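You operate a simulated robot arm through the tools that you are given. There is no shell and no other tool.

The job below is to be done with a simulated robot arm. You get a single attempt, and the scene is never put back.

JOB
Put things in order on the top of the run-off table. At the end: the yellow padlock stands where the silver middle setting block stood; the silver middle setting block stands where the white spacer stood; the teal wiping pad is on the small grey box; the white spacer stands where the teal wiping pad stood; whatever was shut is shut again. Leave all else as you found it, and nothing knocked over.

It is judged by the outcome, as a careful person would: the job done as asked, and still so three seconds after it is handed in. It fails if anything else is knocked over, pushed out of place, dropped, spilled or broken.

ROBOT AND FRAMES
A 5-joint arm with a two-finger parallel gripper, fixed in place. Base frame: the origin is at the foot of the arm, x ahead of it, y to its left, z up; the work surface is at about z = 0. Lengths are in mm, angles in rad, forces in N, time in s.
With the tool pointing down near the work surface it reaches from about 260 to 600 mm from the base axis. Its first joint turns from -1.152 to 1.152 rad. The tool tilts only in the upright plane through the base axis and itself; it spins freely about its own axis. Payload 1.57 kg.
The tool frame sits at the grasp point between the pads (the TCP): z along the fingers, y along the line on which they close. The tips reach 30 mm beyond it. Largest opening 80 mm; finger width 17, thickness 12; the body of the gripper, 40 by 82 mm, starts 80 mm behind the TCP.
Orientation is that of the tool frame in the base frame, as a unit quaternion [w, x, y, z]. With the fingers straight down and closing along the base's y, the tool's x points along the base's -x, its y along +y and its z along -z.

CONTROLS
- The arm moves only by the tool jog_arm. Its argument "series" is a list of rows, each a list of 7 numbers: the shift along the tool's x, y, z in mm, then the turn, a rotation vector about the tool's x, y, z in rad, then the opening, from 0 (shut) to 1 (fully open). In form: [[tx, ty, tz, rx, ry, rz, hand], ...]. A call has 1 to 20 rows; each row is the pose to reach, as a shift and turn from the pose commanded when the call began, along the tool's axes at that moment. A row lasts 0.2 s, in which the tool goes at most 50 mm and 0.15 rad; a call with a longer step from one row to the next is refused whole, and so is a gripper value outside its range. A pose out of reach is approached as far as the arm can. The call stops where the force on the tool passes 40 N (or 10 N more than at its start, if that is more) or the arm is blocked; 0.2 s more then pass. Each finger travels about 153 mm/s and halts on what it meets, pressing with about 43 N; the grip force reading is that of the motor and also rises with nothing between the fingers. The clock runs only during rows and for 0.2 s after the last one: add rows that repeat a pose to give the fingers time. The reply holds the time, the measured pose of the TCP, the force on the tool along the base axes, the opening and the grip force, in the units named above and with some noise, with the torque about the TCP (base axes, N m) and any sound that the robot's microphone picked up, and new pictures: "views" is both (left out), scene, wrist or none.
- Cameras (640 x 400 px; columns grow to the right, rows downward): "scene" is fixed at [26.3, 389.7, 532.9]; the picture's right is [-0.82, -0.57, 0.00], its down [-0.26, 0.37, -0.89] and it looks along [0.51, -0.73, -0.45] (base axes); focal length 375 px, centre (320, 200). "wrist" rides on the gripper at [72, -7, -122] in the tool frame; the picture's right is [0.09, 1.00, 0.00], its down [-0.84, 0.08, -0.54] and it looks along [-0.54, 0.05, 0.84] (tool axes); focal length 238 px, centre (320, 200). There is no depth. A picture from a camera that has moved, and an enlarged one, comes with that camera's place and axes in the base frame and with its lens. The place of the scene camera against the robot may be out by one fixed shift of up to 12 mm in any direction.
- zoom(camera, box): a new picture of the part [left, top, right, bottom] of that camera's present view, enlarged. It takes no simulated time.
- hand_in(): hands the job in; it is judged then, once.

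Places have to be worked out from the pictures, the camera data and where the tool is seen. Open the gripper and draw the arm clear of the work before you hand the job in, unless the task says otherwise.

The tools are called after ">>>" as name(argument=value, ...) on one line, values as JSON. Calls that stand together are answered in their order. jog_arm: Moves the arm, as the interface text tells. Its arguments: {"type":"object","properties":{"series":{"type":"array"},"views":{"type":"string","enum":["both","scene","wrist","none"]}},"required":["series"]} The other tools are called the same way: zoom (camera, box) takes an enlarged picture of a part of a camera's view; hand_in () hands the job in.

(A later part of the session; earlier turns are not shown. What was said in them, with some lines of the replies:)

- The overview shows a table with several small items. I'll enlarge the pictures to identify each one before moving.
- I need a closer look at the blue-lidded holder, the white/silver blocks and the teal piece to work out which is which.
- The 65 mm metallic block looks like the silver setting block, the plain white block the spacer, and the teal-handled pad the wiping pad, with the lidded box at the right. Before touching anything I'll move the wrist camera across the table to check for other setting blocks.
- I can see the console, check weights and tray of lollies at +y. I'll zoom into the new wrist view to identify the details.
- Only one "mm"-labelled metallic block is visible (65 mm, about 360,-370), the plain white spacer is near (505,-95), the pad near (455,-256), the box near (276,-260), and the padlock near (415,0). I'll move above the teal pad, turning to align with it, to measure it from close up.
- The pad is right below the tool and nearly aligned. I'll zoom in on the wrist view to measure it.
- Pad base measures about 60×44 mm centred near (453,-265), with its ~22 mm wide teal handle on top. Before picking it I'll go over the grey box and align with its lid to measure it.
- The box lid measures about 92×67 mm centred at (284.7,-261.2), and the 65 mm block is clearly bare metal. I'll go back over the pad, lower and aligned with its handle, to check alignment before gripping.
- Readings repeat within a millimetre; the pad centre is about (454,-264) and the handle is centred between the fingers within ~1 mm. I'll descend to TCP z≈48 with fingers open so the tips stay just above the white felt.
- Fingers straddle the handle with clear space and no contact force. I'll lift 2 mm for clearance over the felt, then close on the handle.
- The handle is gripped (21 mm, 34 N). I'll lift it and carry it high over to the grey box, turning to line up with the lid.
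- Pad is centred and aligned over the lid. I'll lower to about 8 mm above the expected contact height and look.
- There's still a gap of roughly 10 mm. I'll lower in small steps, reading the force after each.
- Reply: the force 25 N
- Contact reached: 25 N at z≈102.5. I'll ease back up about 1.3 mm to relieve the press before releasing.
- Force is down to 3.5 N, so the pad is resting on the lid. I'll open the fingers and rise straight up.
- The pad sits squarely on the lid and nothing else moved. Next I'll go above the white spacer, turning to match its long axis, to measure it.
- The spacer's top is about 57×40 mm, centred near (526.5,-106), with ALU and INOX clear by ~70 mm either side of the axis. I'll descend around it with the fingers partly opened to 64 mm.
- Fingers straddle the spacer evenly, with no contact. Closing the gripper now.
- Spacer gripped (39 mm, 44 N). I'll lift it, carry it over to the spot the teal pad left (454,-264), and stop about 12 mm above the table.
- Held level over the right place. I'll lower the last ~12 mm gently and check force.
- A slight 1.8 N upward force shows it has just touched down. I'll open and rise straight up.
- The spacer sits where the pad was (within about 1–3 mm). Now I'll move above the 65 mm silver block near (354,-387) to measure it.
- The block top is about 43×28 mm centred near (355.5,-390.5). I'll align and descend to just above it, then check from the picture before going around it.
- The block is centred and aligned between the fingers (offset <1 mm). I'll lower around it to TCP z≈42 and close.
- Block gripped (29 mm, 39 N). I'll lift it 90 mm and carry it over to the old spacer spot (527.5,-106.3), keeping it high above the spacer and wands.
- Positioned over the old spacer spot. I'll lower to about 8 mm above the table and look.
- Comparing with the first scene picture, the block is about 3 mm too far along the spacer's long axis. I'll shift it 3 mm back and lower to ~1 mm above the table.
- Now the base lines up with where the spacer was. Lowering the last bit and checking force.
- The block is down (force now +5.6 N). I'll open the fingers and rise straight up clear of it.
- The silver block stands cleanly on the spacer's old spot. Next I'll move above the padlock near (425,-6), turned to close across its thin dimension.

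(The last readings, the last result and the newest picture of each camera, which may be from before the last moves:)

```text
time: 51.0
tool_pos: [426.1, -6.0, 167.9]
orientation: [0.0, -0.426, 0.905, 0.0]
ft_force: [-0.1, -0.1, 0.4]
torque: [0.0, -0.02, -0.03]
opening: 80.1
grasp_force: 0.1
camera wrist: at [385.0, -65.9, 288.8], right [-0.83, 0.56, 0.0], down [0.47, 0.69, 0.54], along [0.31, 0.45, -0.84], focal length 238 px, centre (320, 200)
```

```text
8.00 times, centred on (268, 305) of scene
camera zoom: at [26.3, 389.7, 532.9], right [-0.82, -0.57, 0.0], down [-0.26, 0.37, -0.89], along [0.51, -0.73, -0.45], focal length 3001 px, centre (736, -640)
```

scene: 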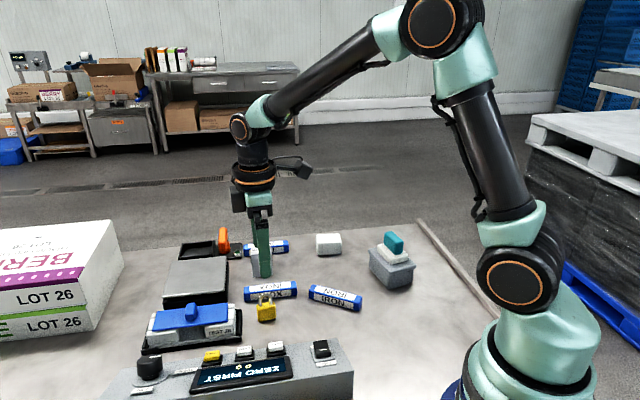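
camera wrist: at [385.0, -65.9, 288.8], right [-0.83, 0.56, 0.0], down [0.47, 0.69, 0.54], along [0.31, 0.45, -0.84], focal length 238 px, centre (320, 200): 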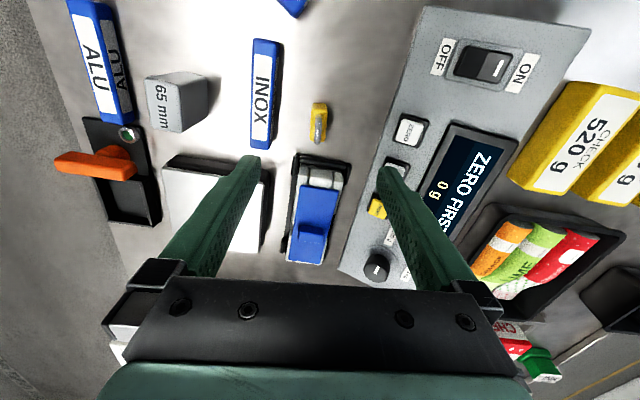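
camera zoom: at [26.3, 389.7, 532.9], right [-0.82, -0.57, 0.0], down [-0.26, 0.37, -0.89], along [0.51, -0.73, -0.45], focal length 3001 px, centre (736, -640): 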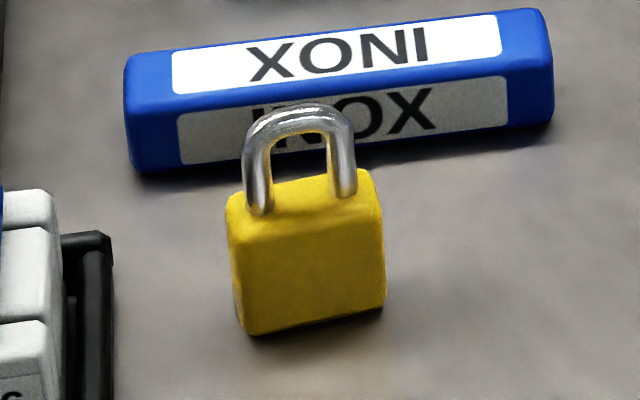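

Padlock body measures about 34×17 mm centred near (426.4,-8.6); INOX is ~46 mm away and the console ~67 mm. I'll align, narrow the fingers to 44 mm, and descend to just above the shackle to re-check.

>>> jog_arm(series=[[0.7, -1.2, 20, 0, 0, -0.025, 0.55], [1.5, -2.4, 40, 0, 0, -0.05, 0.55], [1.5, -2.4, 55, 0, 0, -0.05, 0.55], [1.5, -2.4, 62, 0, 0, -0.05, 0.55], [1.5, -2.4, 62, 0, 0, -0.05, 0.55]], views="both")

>>> zoom(camera="wrist", box=[250, 80, 390, 200])

>>> zoom(camera="scene", box=[220, 240, 320, 340])

```text
time: 52.2
tool_pos: [425.4, -7.6, 105.7]
orientation: [0.0, -0.448, 0.894, 0.0]
ft_force: [0.3, 0.8, 0.6]
torque: [0.0, 0.01, -0.01]
opening: 43.9
grasp_force: 0.1
camera wrist: at [388.6, -70.3, 226.8], right [-0.85, 0.52, 0.0], down [0.44, 0.72, 0.54], along [0.28, 0.46, -0.84], focal length 238 px, centre (320, 200)
```

scene: 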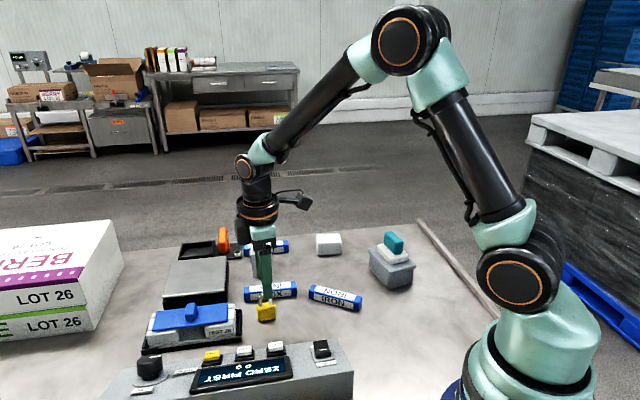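
wrist: 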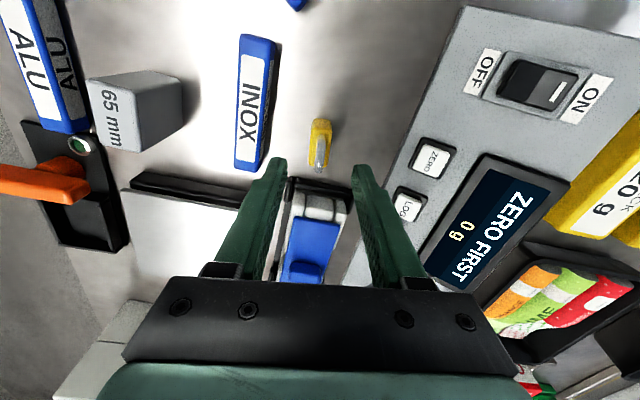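

```text
3.33 times, centred on (320, 140) of wrist
camera zoom: at [388.6, -70.3, 226.8], right [-0.85, 0.52, 0.0], down [0.44, 0.72, 0.54], along [0.28, 0.46, -0.84], focal length 794 px, centre (320, 400)
```

zoom: 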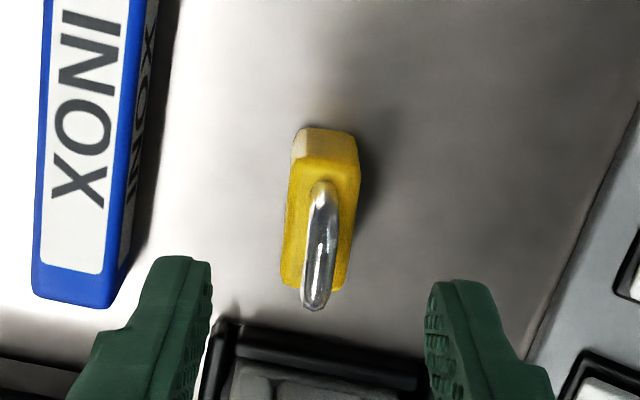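

```text
4.00 times, centred on (270, 290) of scene
camera zoom: at [26.3, 389.7, 532.9], right [-0.82, -0.57, 0.0], down [-0.26, 0.37, -0.89], along [0.51, -0.73, -0.45], focal length 1500 px, centre (520, -160)
```

zoom: 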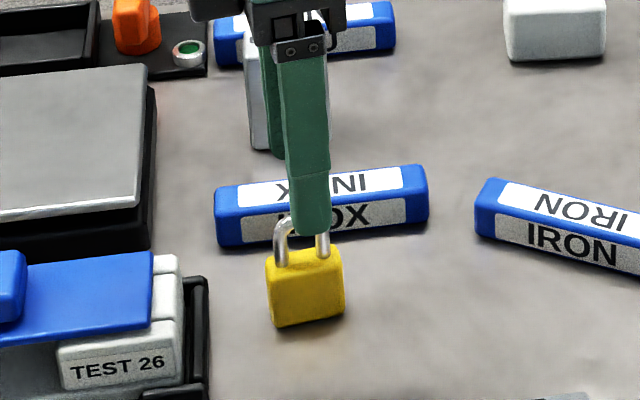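

Alignment is within 1 mm. I'll descend around the padlock body and close gently.

>>> jog_arm(series=[[0, -0.8, 18, 0, 0, 0, 0.55], [0, -0.8, 36, 0, 0, 0, 0.55], [0, -0.8, 52, 0, 0, 0, 0.55], [0, -0.8, 62, 0, 0, 0, 0.55], [0, -0.8, 66, 0, 0, 0, 0.55], [0, -0.8, 66, 0, 0, 0, 0.55]], views="both")

>>> zoom(camera="wrist", box=[250, 100, 390, 220])

>>> zoom(camera="scene", box=[220, 260, 320, 340])

```text
time: 53.6
tool_pos: [428.1, -9.5, 39.5]
orientation: [0.0, -0.449, 0.893, 0.0]
ft_force: [0.2, -1.0, -0.5]
torque: [-0.01, 0.01, -0.02]
opening: 44.0
grasp_force: 0.1
camera wrist: at [389.6, -71.6, 161.1], right [-0.85, 0.52, 0.0], down [0.44, 0.72, 0.54], along [0.28, 0.46, -0.84], focal length 238 px, centre (320, 200)
```

scene: 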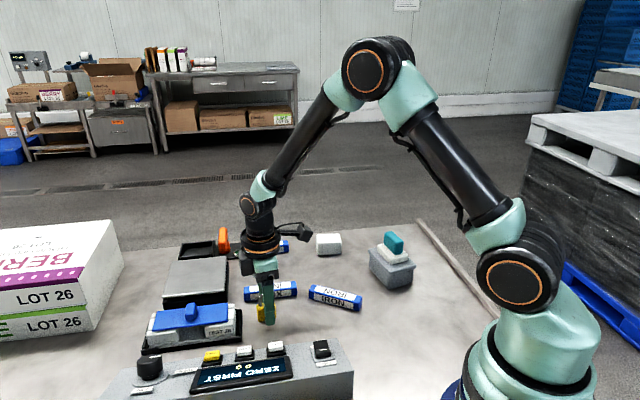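
wrist: 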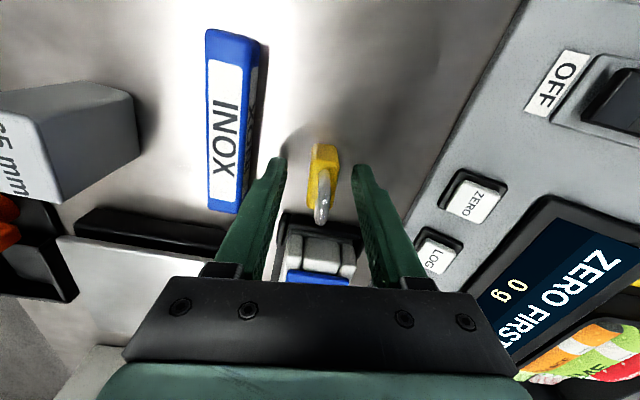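

```text
3.33 times, centred on (320, 160) of wrist
camera zoom: at [389.6, -71.6, 161.1], right [-0.85, 0.52, 0.0], down [0.44, 0.72, 0.54], along [0.28, 0.46, -0.84], focal length 794 px, centre (320, 333)
```

zoom: 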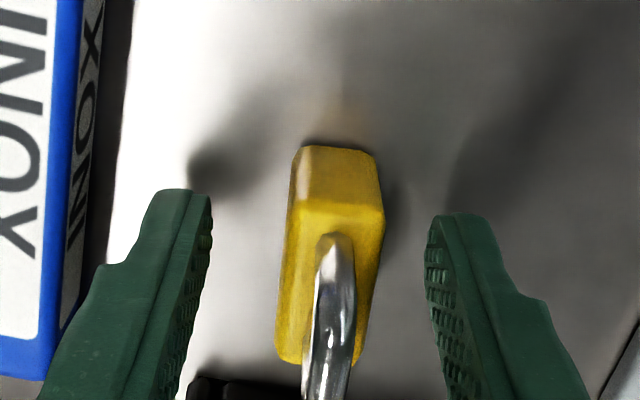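

```text
5.00 times, centred on (270, 300) of scene
camera zoom: at [26.3, 389.7, 532.9], right [-0.82, -0.57, 0.0], down [-0.26, 0.37, -0.89], along [0.51, -0.73, -0.45], focal length 1875 px, centre (570, -300)
```

zoom: 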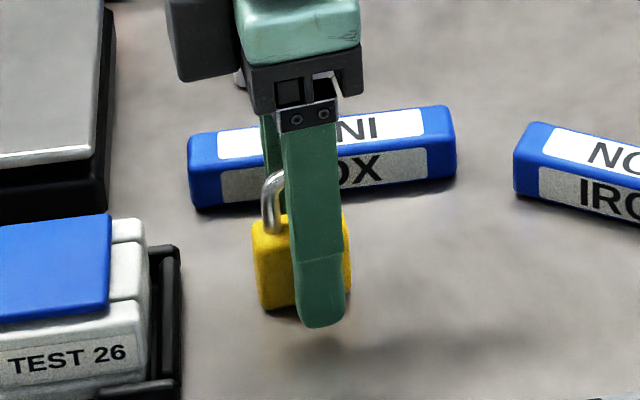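

Padlock is about 1.5 mm off-centre toward +tool y; I'll correct that and close the gripper.

>>> jog_arm(series=[[0.3, 1.4, 0, 0, 0, 0, 0.55], [0.3, 1.4, 0, 0, 0, 0, 0.4], [0.3, 1.4, 0, 0, 0, 0, 0.25], [0.3, 1.4, 0, 0, 0, 0, 0], [0.3, 1.4, 0, 0, 0, 0, 0], [0.3, 1.4, 0, 0, 0, 0, 0]], views="both")

>>> zoom(camera="wrist", box=[250, 100, 390, 220])

>>> zoom(camera="scene", box=[220, 260, 320, 340])

```text
time: 55.0
tool_pos: [425.4, -9.0, 40.6]
orientation: [0.0, -0.448, 0.894, 0.0]
ft_force: [-0.5, 0.6, 0.0]
torque: [0.05, -0.02, 0.04]
opening: 17.5
grasp_force: 32.2
camera wrist: at [388.2, -70.9, 161.2], right [-0.85, 0.52, 0.0], down [0.44, 0.72, 0.54], along [0.28, 0.46, -0.84], focal length 238 px, centre (320, 200)
```

scene: 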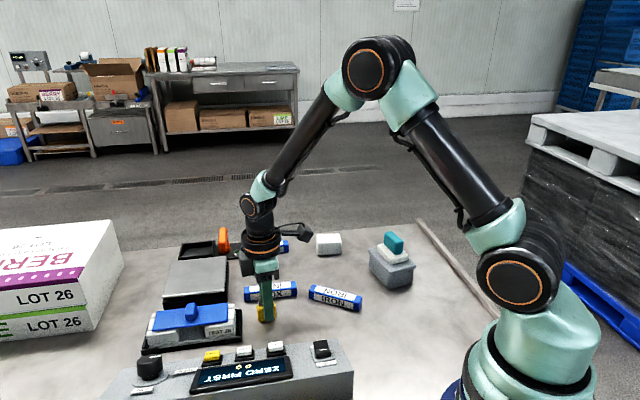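
wrist: 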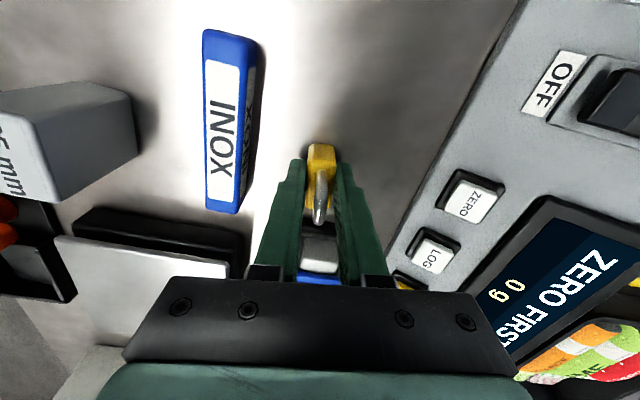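

```text
3.33 times, centred on (320, 160) of wrist
camera zoom: at [388.2, -70.9, 161.2], right [-0.85, 0.52, 0.0], down [0.44, 0.72, 0.54], along [0.28, 0.46, -0.84], focal length 794 px, centre (320, 333)
```

zoom: 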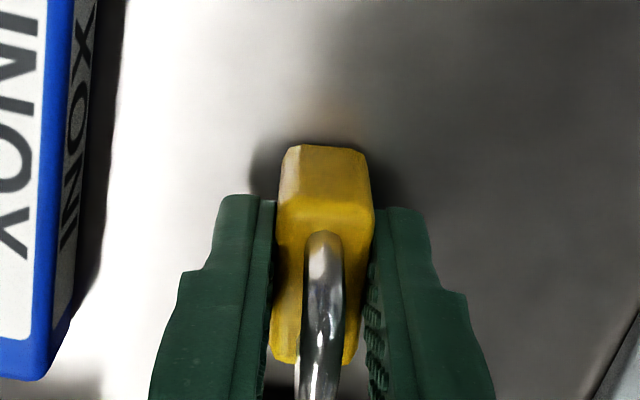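

```text
5.00 times, centred on (270, 300) of scene
camera zoom: at [26.3, 389.7, 532.9], right [-0.82, -0.57, 0.0], down [-0.26, 0.37, -0.89], along [0.51, -0.73, -0.45], focal length 1875 px, centre (570, -300)
```

zoom: 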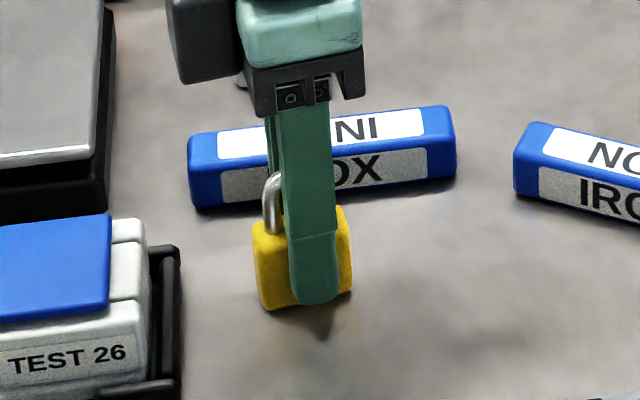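

Padlock gripped (17.5 mm, 32 N). I'll lift it 110 mm (clearing the pad on the box) and carry it to the silver block's old spot at (355,-391).

>>> jog_arm(series=[[0, 0, -8, 0, 0, 0, 0], [0, 0, -35, 0, 0, 0, 0], [0, 0, -70, 0, 0, 0, 0], [0, 0, -100, 0, 0, 0, 0], [0, 0, -110, 0, 0, 0, 0], [10.5, -5.2, -110, 0, 0, 0.003, 0], [31.4, -15.5, -110, 0, 0, 0.009, 0], [59.2, -29.3, -110, 0, 0, 0.017, 0], [87.1, -43.1, -110, 0, 0, 0.025, 0], [115, -56.9, -110, 0, 0, 0.033, 0], [142.8, -70.6, -110, 0, 0, 0.041, 0], [174.2, -86.2, -110, 0, 0, 0.05, 0], [202.1, -99.9, -110, 0, 0, 0.057, 0], [233.4, -115.4, -110, 0, 0, 0.066, 0], [261.3, -129.2, -110, 0, 0, 0.074, 0], [289.2, -143, -110, 0, 0, 0.082, 0], [317, -156.8, -110, 0, 0, 0.09, 0], [337.9, -167.1, -110, 0, 0, 0.096, 0], [348.4, -172.3, -110, 0, 0, 0.099, 0], [348.4, -172.3, -110, 0, 0, 0.099, 0]], views="both")

>>> zoom(camera="scene", box=[340, 180, 440, 290])

>>> zoom(camera="wrist", box=[230, 80, 410, 240])

```text
time: 59.2
tool_pos: [355.4, -391.8, 148.5]
orientation: [0.0, -0.403, 0.915, 0.0]
ft_force: [0.2, 0.7, -0.8]
torque: [0.01, -0.03, 0.0]
opening: 17.3
grasp_force: 32.0
camera wrist: at [311.6, -449.6, 271.0], right [-0.8, 0.6, 0.0], down [0.51, 0.67, 0.54], along [0.33, 0.43, -0.84], focal length 238 px, centre (320, 200)
```

scene: 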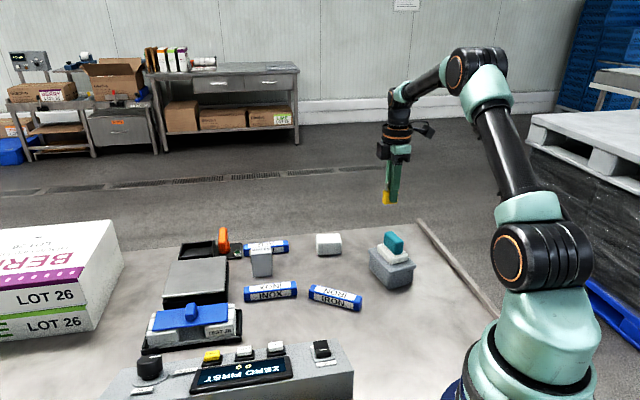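
wrist: 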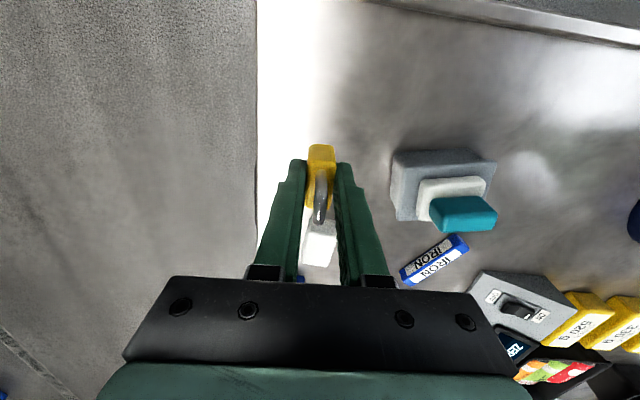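

```text
3.64 times, centred on (390, 235) of scene
camera zoom: at [26.3, 389.7, 532.9], right [-0.82, -0.57, 0.0], down [-0.26, 0.37, -0.89], along [0.51, -0.73, -0.45], focal length 1364 px, centre (66, 73)
```

zoom: 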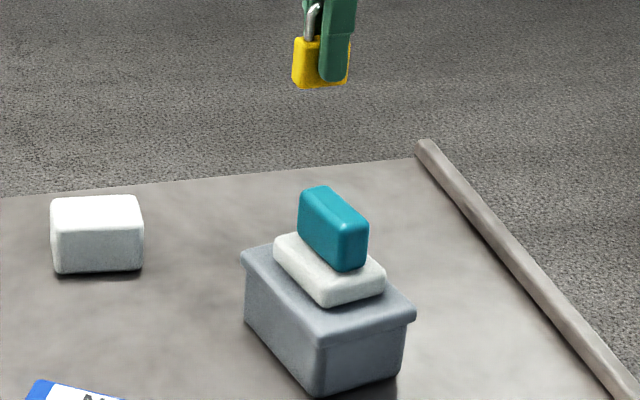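

```text
2.50 times, centred on (320, 160) of wrist
camera zoom: at [311.6, -449.6, 271.0], right [-0.8, 0.6, 0.0], down [0.51, 0.67, 0.54], along [0.33, 0.43, -0.84], focal length 596 px, centre (320, 300)
```

zoom: 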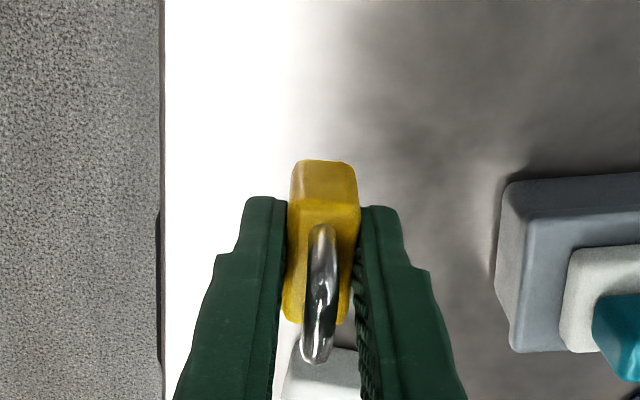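

Padlock is above the silver block's old spot. I'll lower it to about 10 mm above the table and compare the position with the original picture.

>>> jog_arm(series=[[0, 0, 25, 0, 0, 0, 0], [0, 0, 55, 0, 0, 0, 0], [0, 0, 80, 0, 0, 0, 0], [0, 0, 96, 0, 0, 0, 0], [0, 0, 102, 0, 0, 0, 0], [0, 0, 102, 0, 0, 0, 0]], views="scene")

>>> zoom(camera="scene", box=[360, 205, 424, 250])

```text
time: 60.6
tool_pos: [355.2, -391.7, 47.5]
orientation: [0.001, -0.403, 0.915, 0.0]
ft_force: [0.0, 0.5, -0.8]
torque: [0.01, 0.01, -0.03]
opening: 17.3
grasp_force: 32.0
```

scene: 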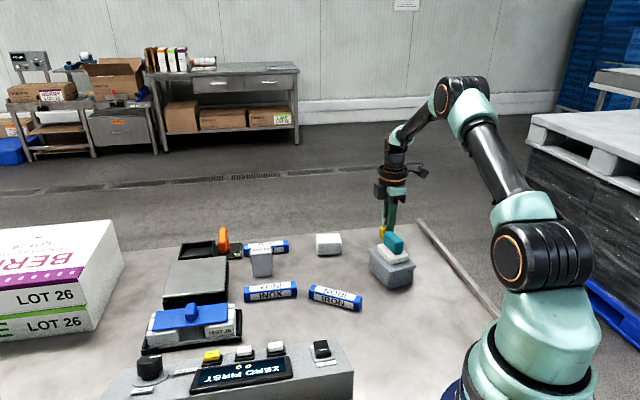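

```text
8.89 times, centred on (392, 228) of scene
camera zoom: at [26.3, 389.7, 532.9], right [-0.82, -0.57, 0.0], down [-0.26, 0.37, -0.89], along [0.51, -0.73, -0.45], focal length 3334 px, centre (-320, -44)
```

zoom: 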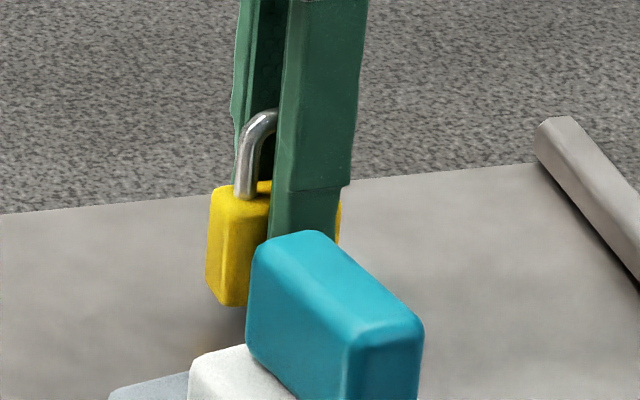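

The padlock's lower corner is within a millimetre or so of where it should land. Lowering the rest of the way slowly with a force check.

>>> jog_arm(series=[[0, 0, 3, 0, 0, 0, 0], [0, 0, 5, 0, 0, 0, 0], [0, 0, 6.5, 0, 0, 0, 0], [0, 0, 7.2, 0, 0, 0, 0], [0, 0, 7.2, 0, 0, 0, 0]], views="none")

```text
time: 61.8
tool_pos: [355.1, -390.5, 41.5]
orientation: [0.0, -0.404, 0.915, 0.0]
ft_force: [0.6, 0.2, -0.6]
torque: [-0.02, 0.0, 0.04]
opening: 17.5
grasp_force: 31.7
```

>>> jog_arm(series=[[0, 0, 0.5, 0, 0, 0, 0], [0, 0, 1.0, 0, 0, 0, 0]], views="none")

```text
time: 62.4
tool_pos: [355.2, -390.9, 38.9]
orientation: [0.0, -0.404, 0.915, 0.0]
ft_force: [-0.7, 0.4, 0.9]
torque: [0.04, -0.08, -0.02]
opening: 17.2
grasp_force: 32.3
```

Force is just turning positive (0.9 N), so it is at the table; I'll go half a millimetre more to be sure it is seated.

>>> jog_arm(series=[[0, 0, 0.3, 0, 0, 0, 0], [0, 0, 0.6, 0, 0, 0, 0]], views="scene")

>>> zoom(camera="scene", box=[360, 205, 424, 250])

```text
time: 63.0
tool_pos: [354.7, -391.6, 38.9]
orientation: [0.001, -0.404, 0.915, -0.001]
ft_force: [-2.1, 4.3, 12.7]
torque: [0.27, 0.06, 0.01]
opening: 17.5
grasp_force: 31.9
```

scene: 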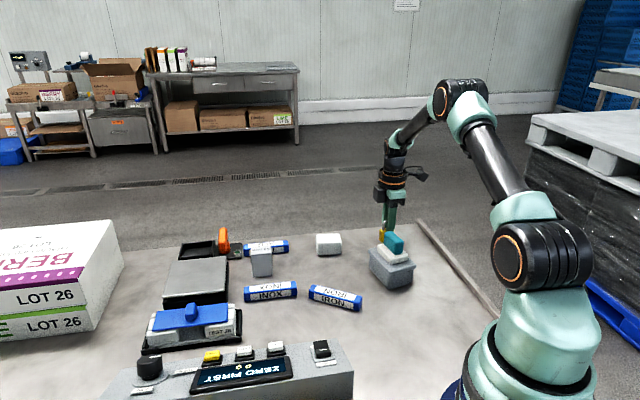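

```text
8.89 times, centred on (392, 228) of scene
camera zoom: at [26.3, 389.7, 532.9], right [-0.82, -0.57, 0.0], down [-0.26, 0.37, -0.89], along [0.51, -0.73, -0.45], focal length 3334 px, centre (-320, -44)
```

zoom: 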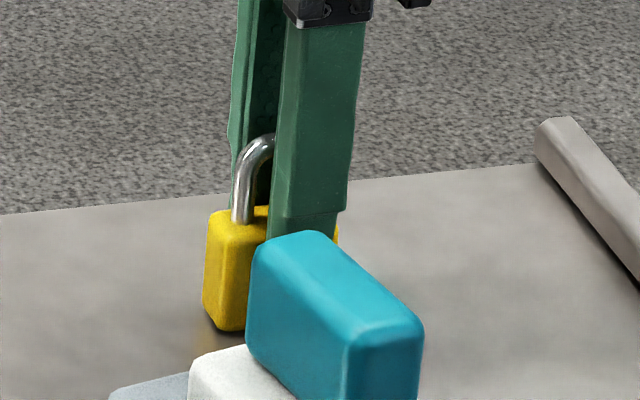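

Firm contact now (12.7 N). I'll ease off 0.5 mm, open, and rise straight up.

>>> jog_arm(series=[[0, 0, -0.5, 0, 0, 0, 0], [0, 0, -0.5, 0, 0, 0, 0], [0, 0, -0.5, 0, 0, 0, 0.28], [0, 0, -0.5, 0, 0, 0, 0.4], [0, 0, -0.5, 0, 0, 0, 0.5], [0, 0, -0.5, 0, 0, 0, 0.5], [0, 0, -10, 0, 0, 0, 0.5], [0, 0, -35, 0, 0, 0, 0.5], [0, 0, -70, 0, 0, 0, 0.5], [0, 0, -110, 0, 0, 0, 0.6], [0, 0, -130, 0, 0, 0, 0.8], [0, 0, -130, 0, 0, 0, 1]], views="both")

>>> zoom(camera="scene", box=[340, 200, 440, 290])

>>> zoom(camera="wrist", box=[250, 70, 390, 190])

```text
time: 65.6
tool_pos: [356.2, -391.9, 169.7]
orientation: [0.0, -0.404, 0.915, -0.001]
ft_force: [0.8, -0.5, 0.5]
torque: [0.01, 0.0, 0.0]
opening: 79.7
grasp_force: 0.1
camera wrist: at [312.1, -449.3, 290.4], right [-0.8, 0.6, 0.0], down [0.51, 0.67, 0.54], along [0.33, 0.43, -0.84], focal length 238 px, centre (320, 200)
```

scene: 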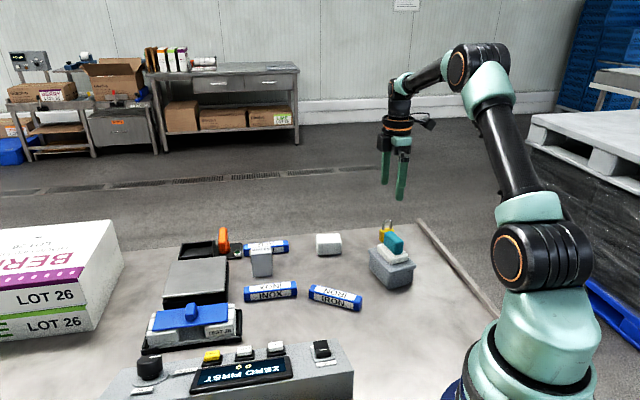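
wrist: 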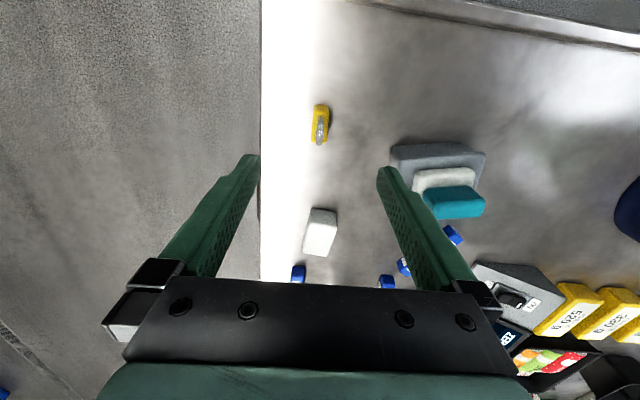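

```text
4.44 times, centred on (390, 245) of scene
camera zoom: at [26.3, 389.7, 532.9], right [-0.82, -0.57, 0.0], down [-0.26, 0.37, -0.89], along [0.51, -0.73, -0.45], focal length 1667 px, centre (9, 0)
```

zoom: 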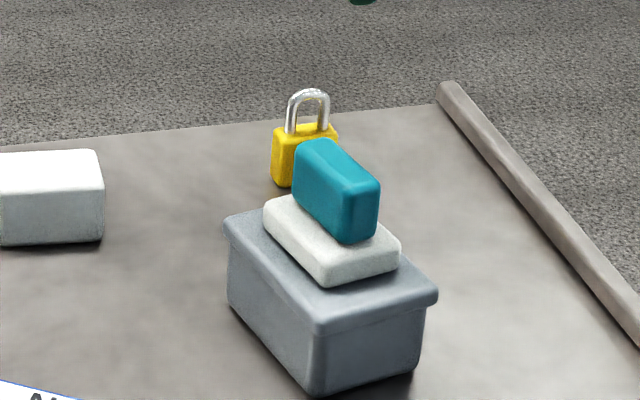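

```text
3.33 times, centred on (320, 130) of wrist
camera zoom: at [312.1, -449.3, 290.4], right [-0.8, 0.6, 0.0], down [0.51, 0.67, 0.54], along [0.33, 0.43, -0.84], focal length 794 px, centre (320, 433)
```

zoom: 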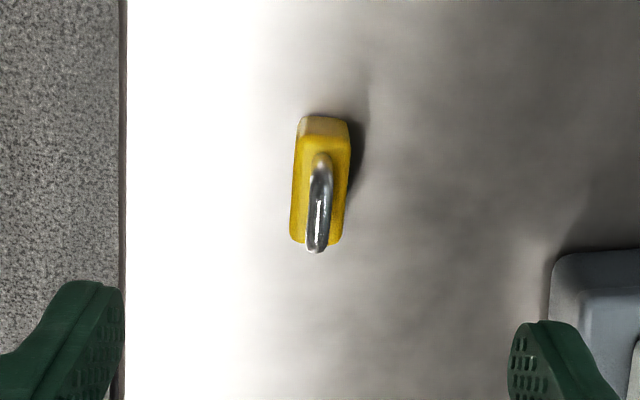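

The padlock stands upright on the block's old spot and everything else looks undisturbed. I'll retract to the high start pose with the gripper open and inspect the whole scene.

>>> jog_arm(series=[[0, 0, -35, 0, 0, 0, 1], [-5, 12, -60, 0, 0, 0.07, 1], [-14, 33, -85, 0, 0, 0.19, 1], [-24, 56, -110, 0, 0, 0.32, 1], [-34, 80, -130, 0, 0, 0.45, 1], [-44, 104, -145, 0, 0, 0.58, 1], [-54, 127, -147, 0, 0, 0.71, 1], [-62.4, 146.6, -147, 0, 0, 0.83, 1], [-62.4, 146.6, -147, 0, 0, 0.83, 1], [-62.4, 146.6, -147, 0, 0, 0.83, 1]], views="both")

>>> zoom(camera="scene", box=[130, 210, 450, 400])

>>> zoom(camera="wrist", box=[180, 40, 500, 290])

>>> zoom(camera="scene", box=[296, 222, 360, 262])

```text
time: 67.8
tool_pos: [289.9, -246.4, 317.0]
orientation: [0.0, 0.0, 1.0, 0.0]
ft_force: [-0.2, -0.2, 0.1]
torque: [0.0, 0.0, 0.01]
opening: 80.1
grasp_force: 0.0
camera wrist: at [218.1, -252.8, 437.0], right [-0.09, 1.0, 0.0], down [0.84, 0.08, 0.54], along [0.54, 0.05, -0.84], focal length 238 px, centre (320, 200)
```

scene: 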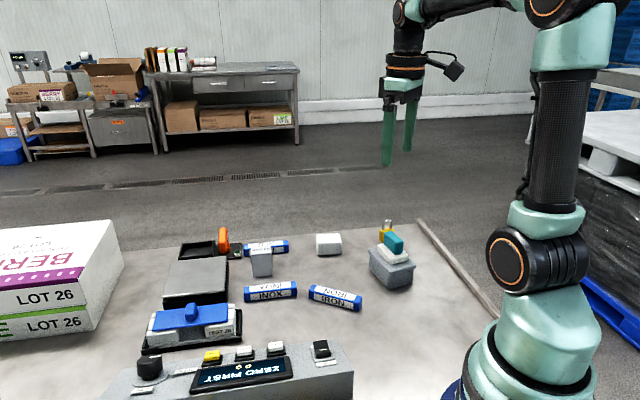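
wrist: 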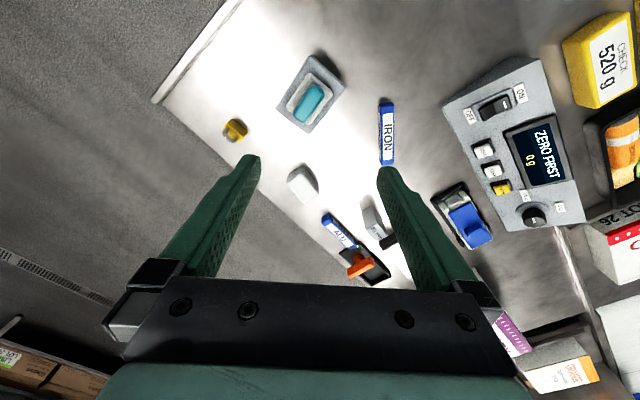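

```text
2.00 times, centred on (290, 305) of scene
camera zoom: at [26.3, 389.7, 532.9], right [-0.82, -0.57, 0.0], down [-0.26, 0.37, -0.89], along [0.51, -0.73, -0.45], focal length 750 px, centre (380, -10)
```

zoom: 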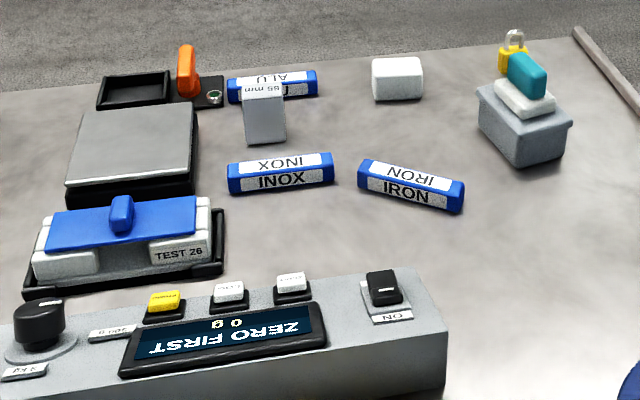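

```text
1.60 times, centred on (340, 165) of wrist
camera zoom: at [218.1, -252.8, 437.0], right [-0.09, 1.0, 0.0], down [0.84, 0.08, 0.54], along [0.54, 0.05, -0.84], focal length 381 px, centre (288, 256)
```

zoom: 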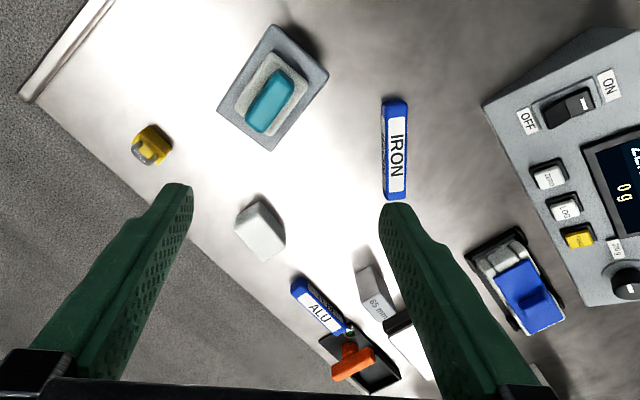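

```text
10.00 times, centred on (328, 242) of scene
camera zoom: at [26.3, 389.7, 532.9], right [-0.82, -0.57, 0.0], down [-0.26, 0.37, -0.89], along [0.51, -0.73, -0.45], focal length 3751 px, centre (240, -220)
```

zoom: 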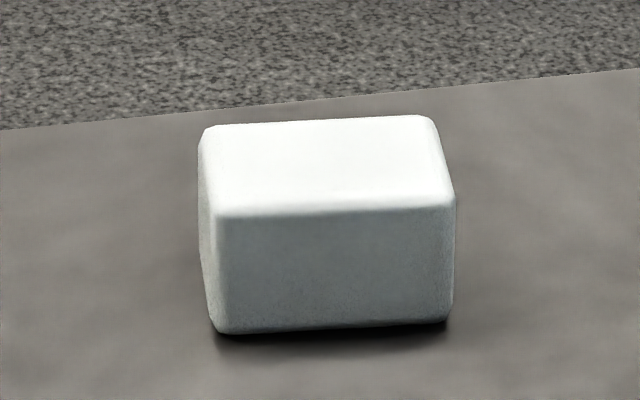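

All four items are in place. I'll do one last comparison of the box and the wands against the first pictures.

>>> zoom(camera="scene", box=[290, 200, 450, 300])

>>> zoom(camera="scene", box=[130, 210, 290, 310])

```text
4.00 times, centred on (370, 250) of scene
camera zoom: at [26.3, 389.7, 532.9], right [-0.82, -0.57, 0.0], down [-0.26, 0.37, -0.89], along [0.51, -0.73, -0.45], focal length 1500 px, centre (120, 0)
```

zoom: 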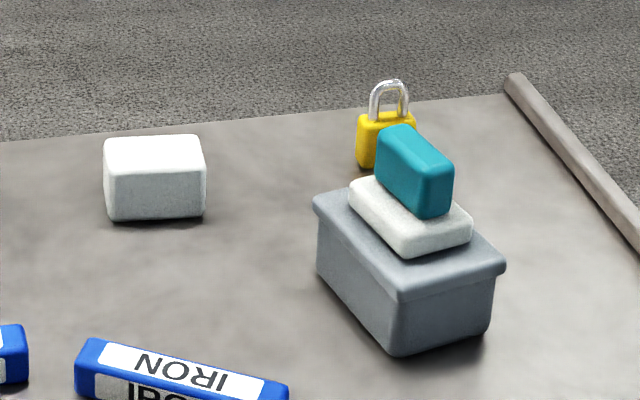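

```text
4.00 times, centred on (210, 260) of scene
camera zoom: at [26.3, 389.7, 532.9], right [-0.82, -0.57, 0.0], down [-0.26, 0.37, -0.89], along [0.51, -0.73, -0.45], focal length 1500 px, centre (760, -40)
```

zoom: 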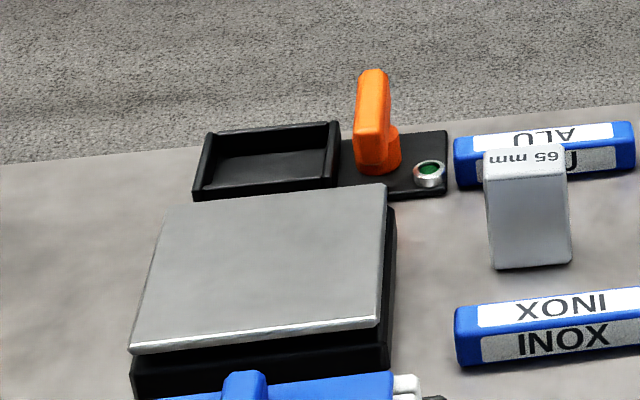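

The box, wands, scale and holder sit at the same pixels as in the first pictures. The box lid is still shut, the pad is on it, and the spacer, silver block and padlock stand in their new places. The arm is clear with the gripper open, so I'm handing the job in.

>>> hand_in()

```text
The job is handed in.
```

I finished the rearrangement and handed the job in. The last pictures show every item in its new place, standing upright.

- **Teal wiping pad:** it sits centred on the lid of the small grey box.
- **White spacer:** it stands where the pad stood, about 3 mm off along its length by the scene camera.
- **Silver middle setting block:** it stands where the spacer stood. I took this to be the metal block marked "65 mm", the only labelled setting block in view.
- **Yellow padlock:** it stands where the silver block stood.

I never opened anything: the box lid is still shut and the padlock's shackle is still closed. The other items on the table look the same as in the first pictures, and nothing was knocked over. The arm is back near its starting pose, with the gripper open.
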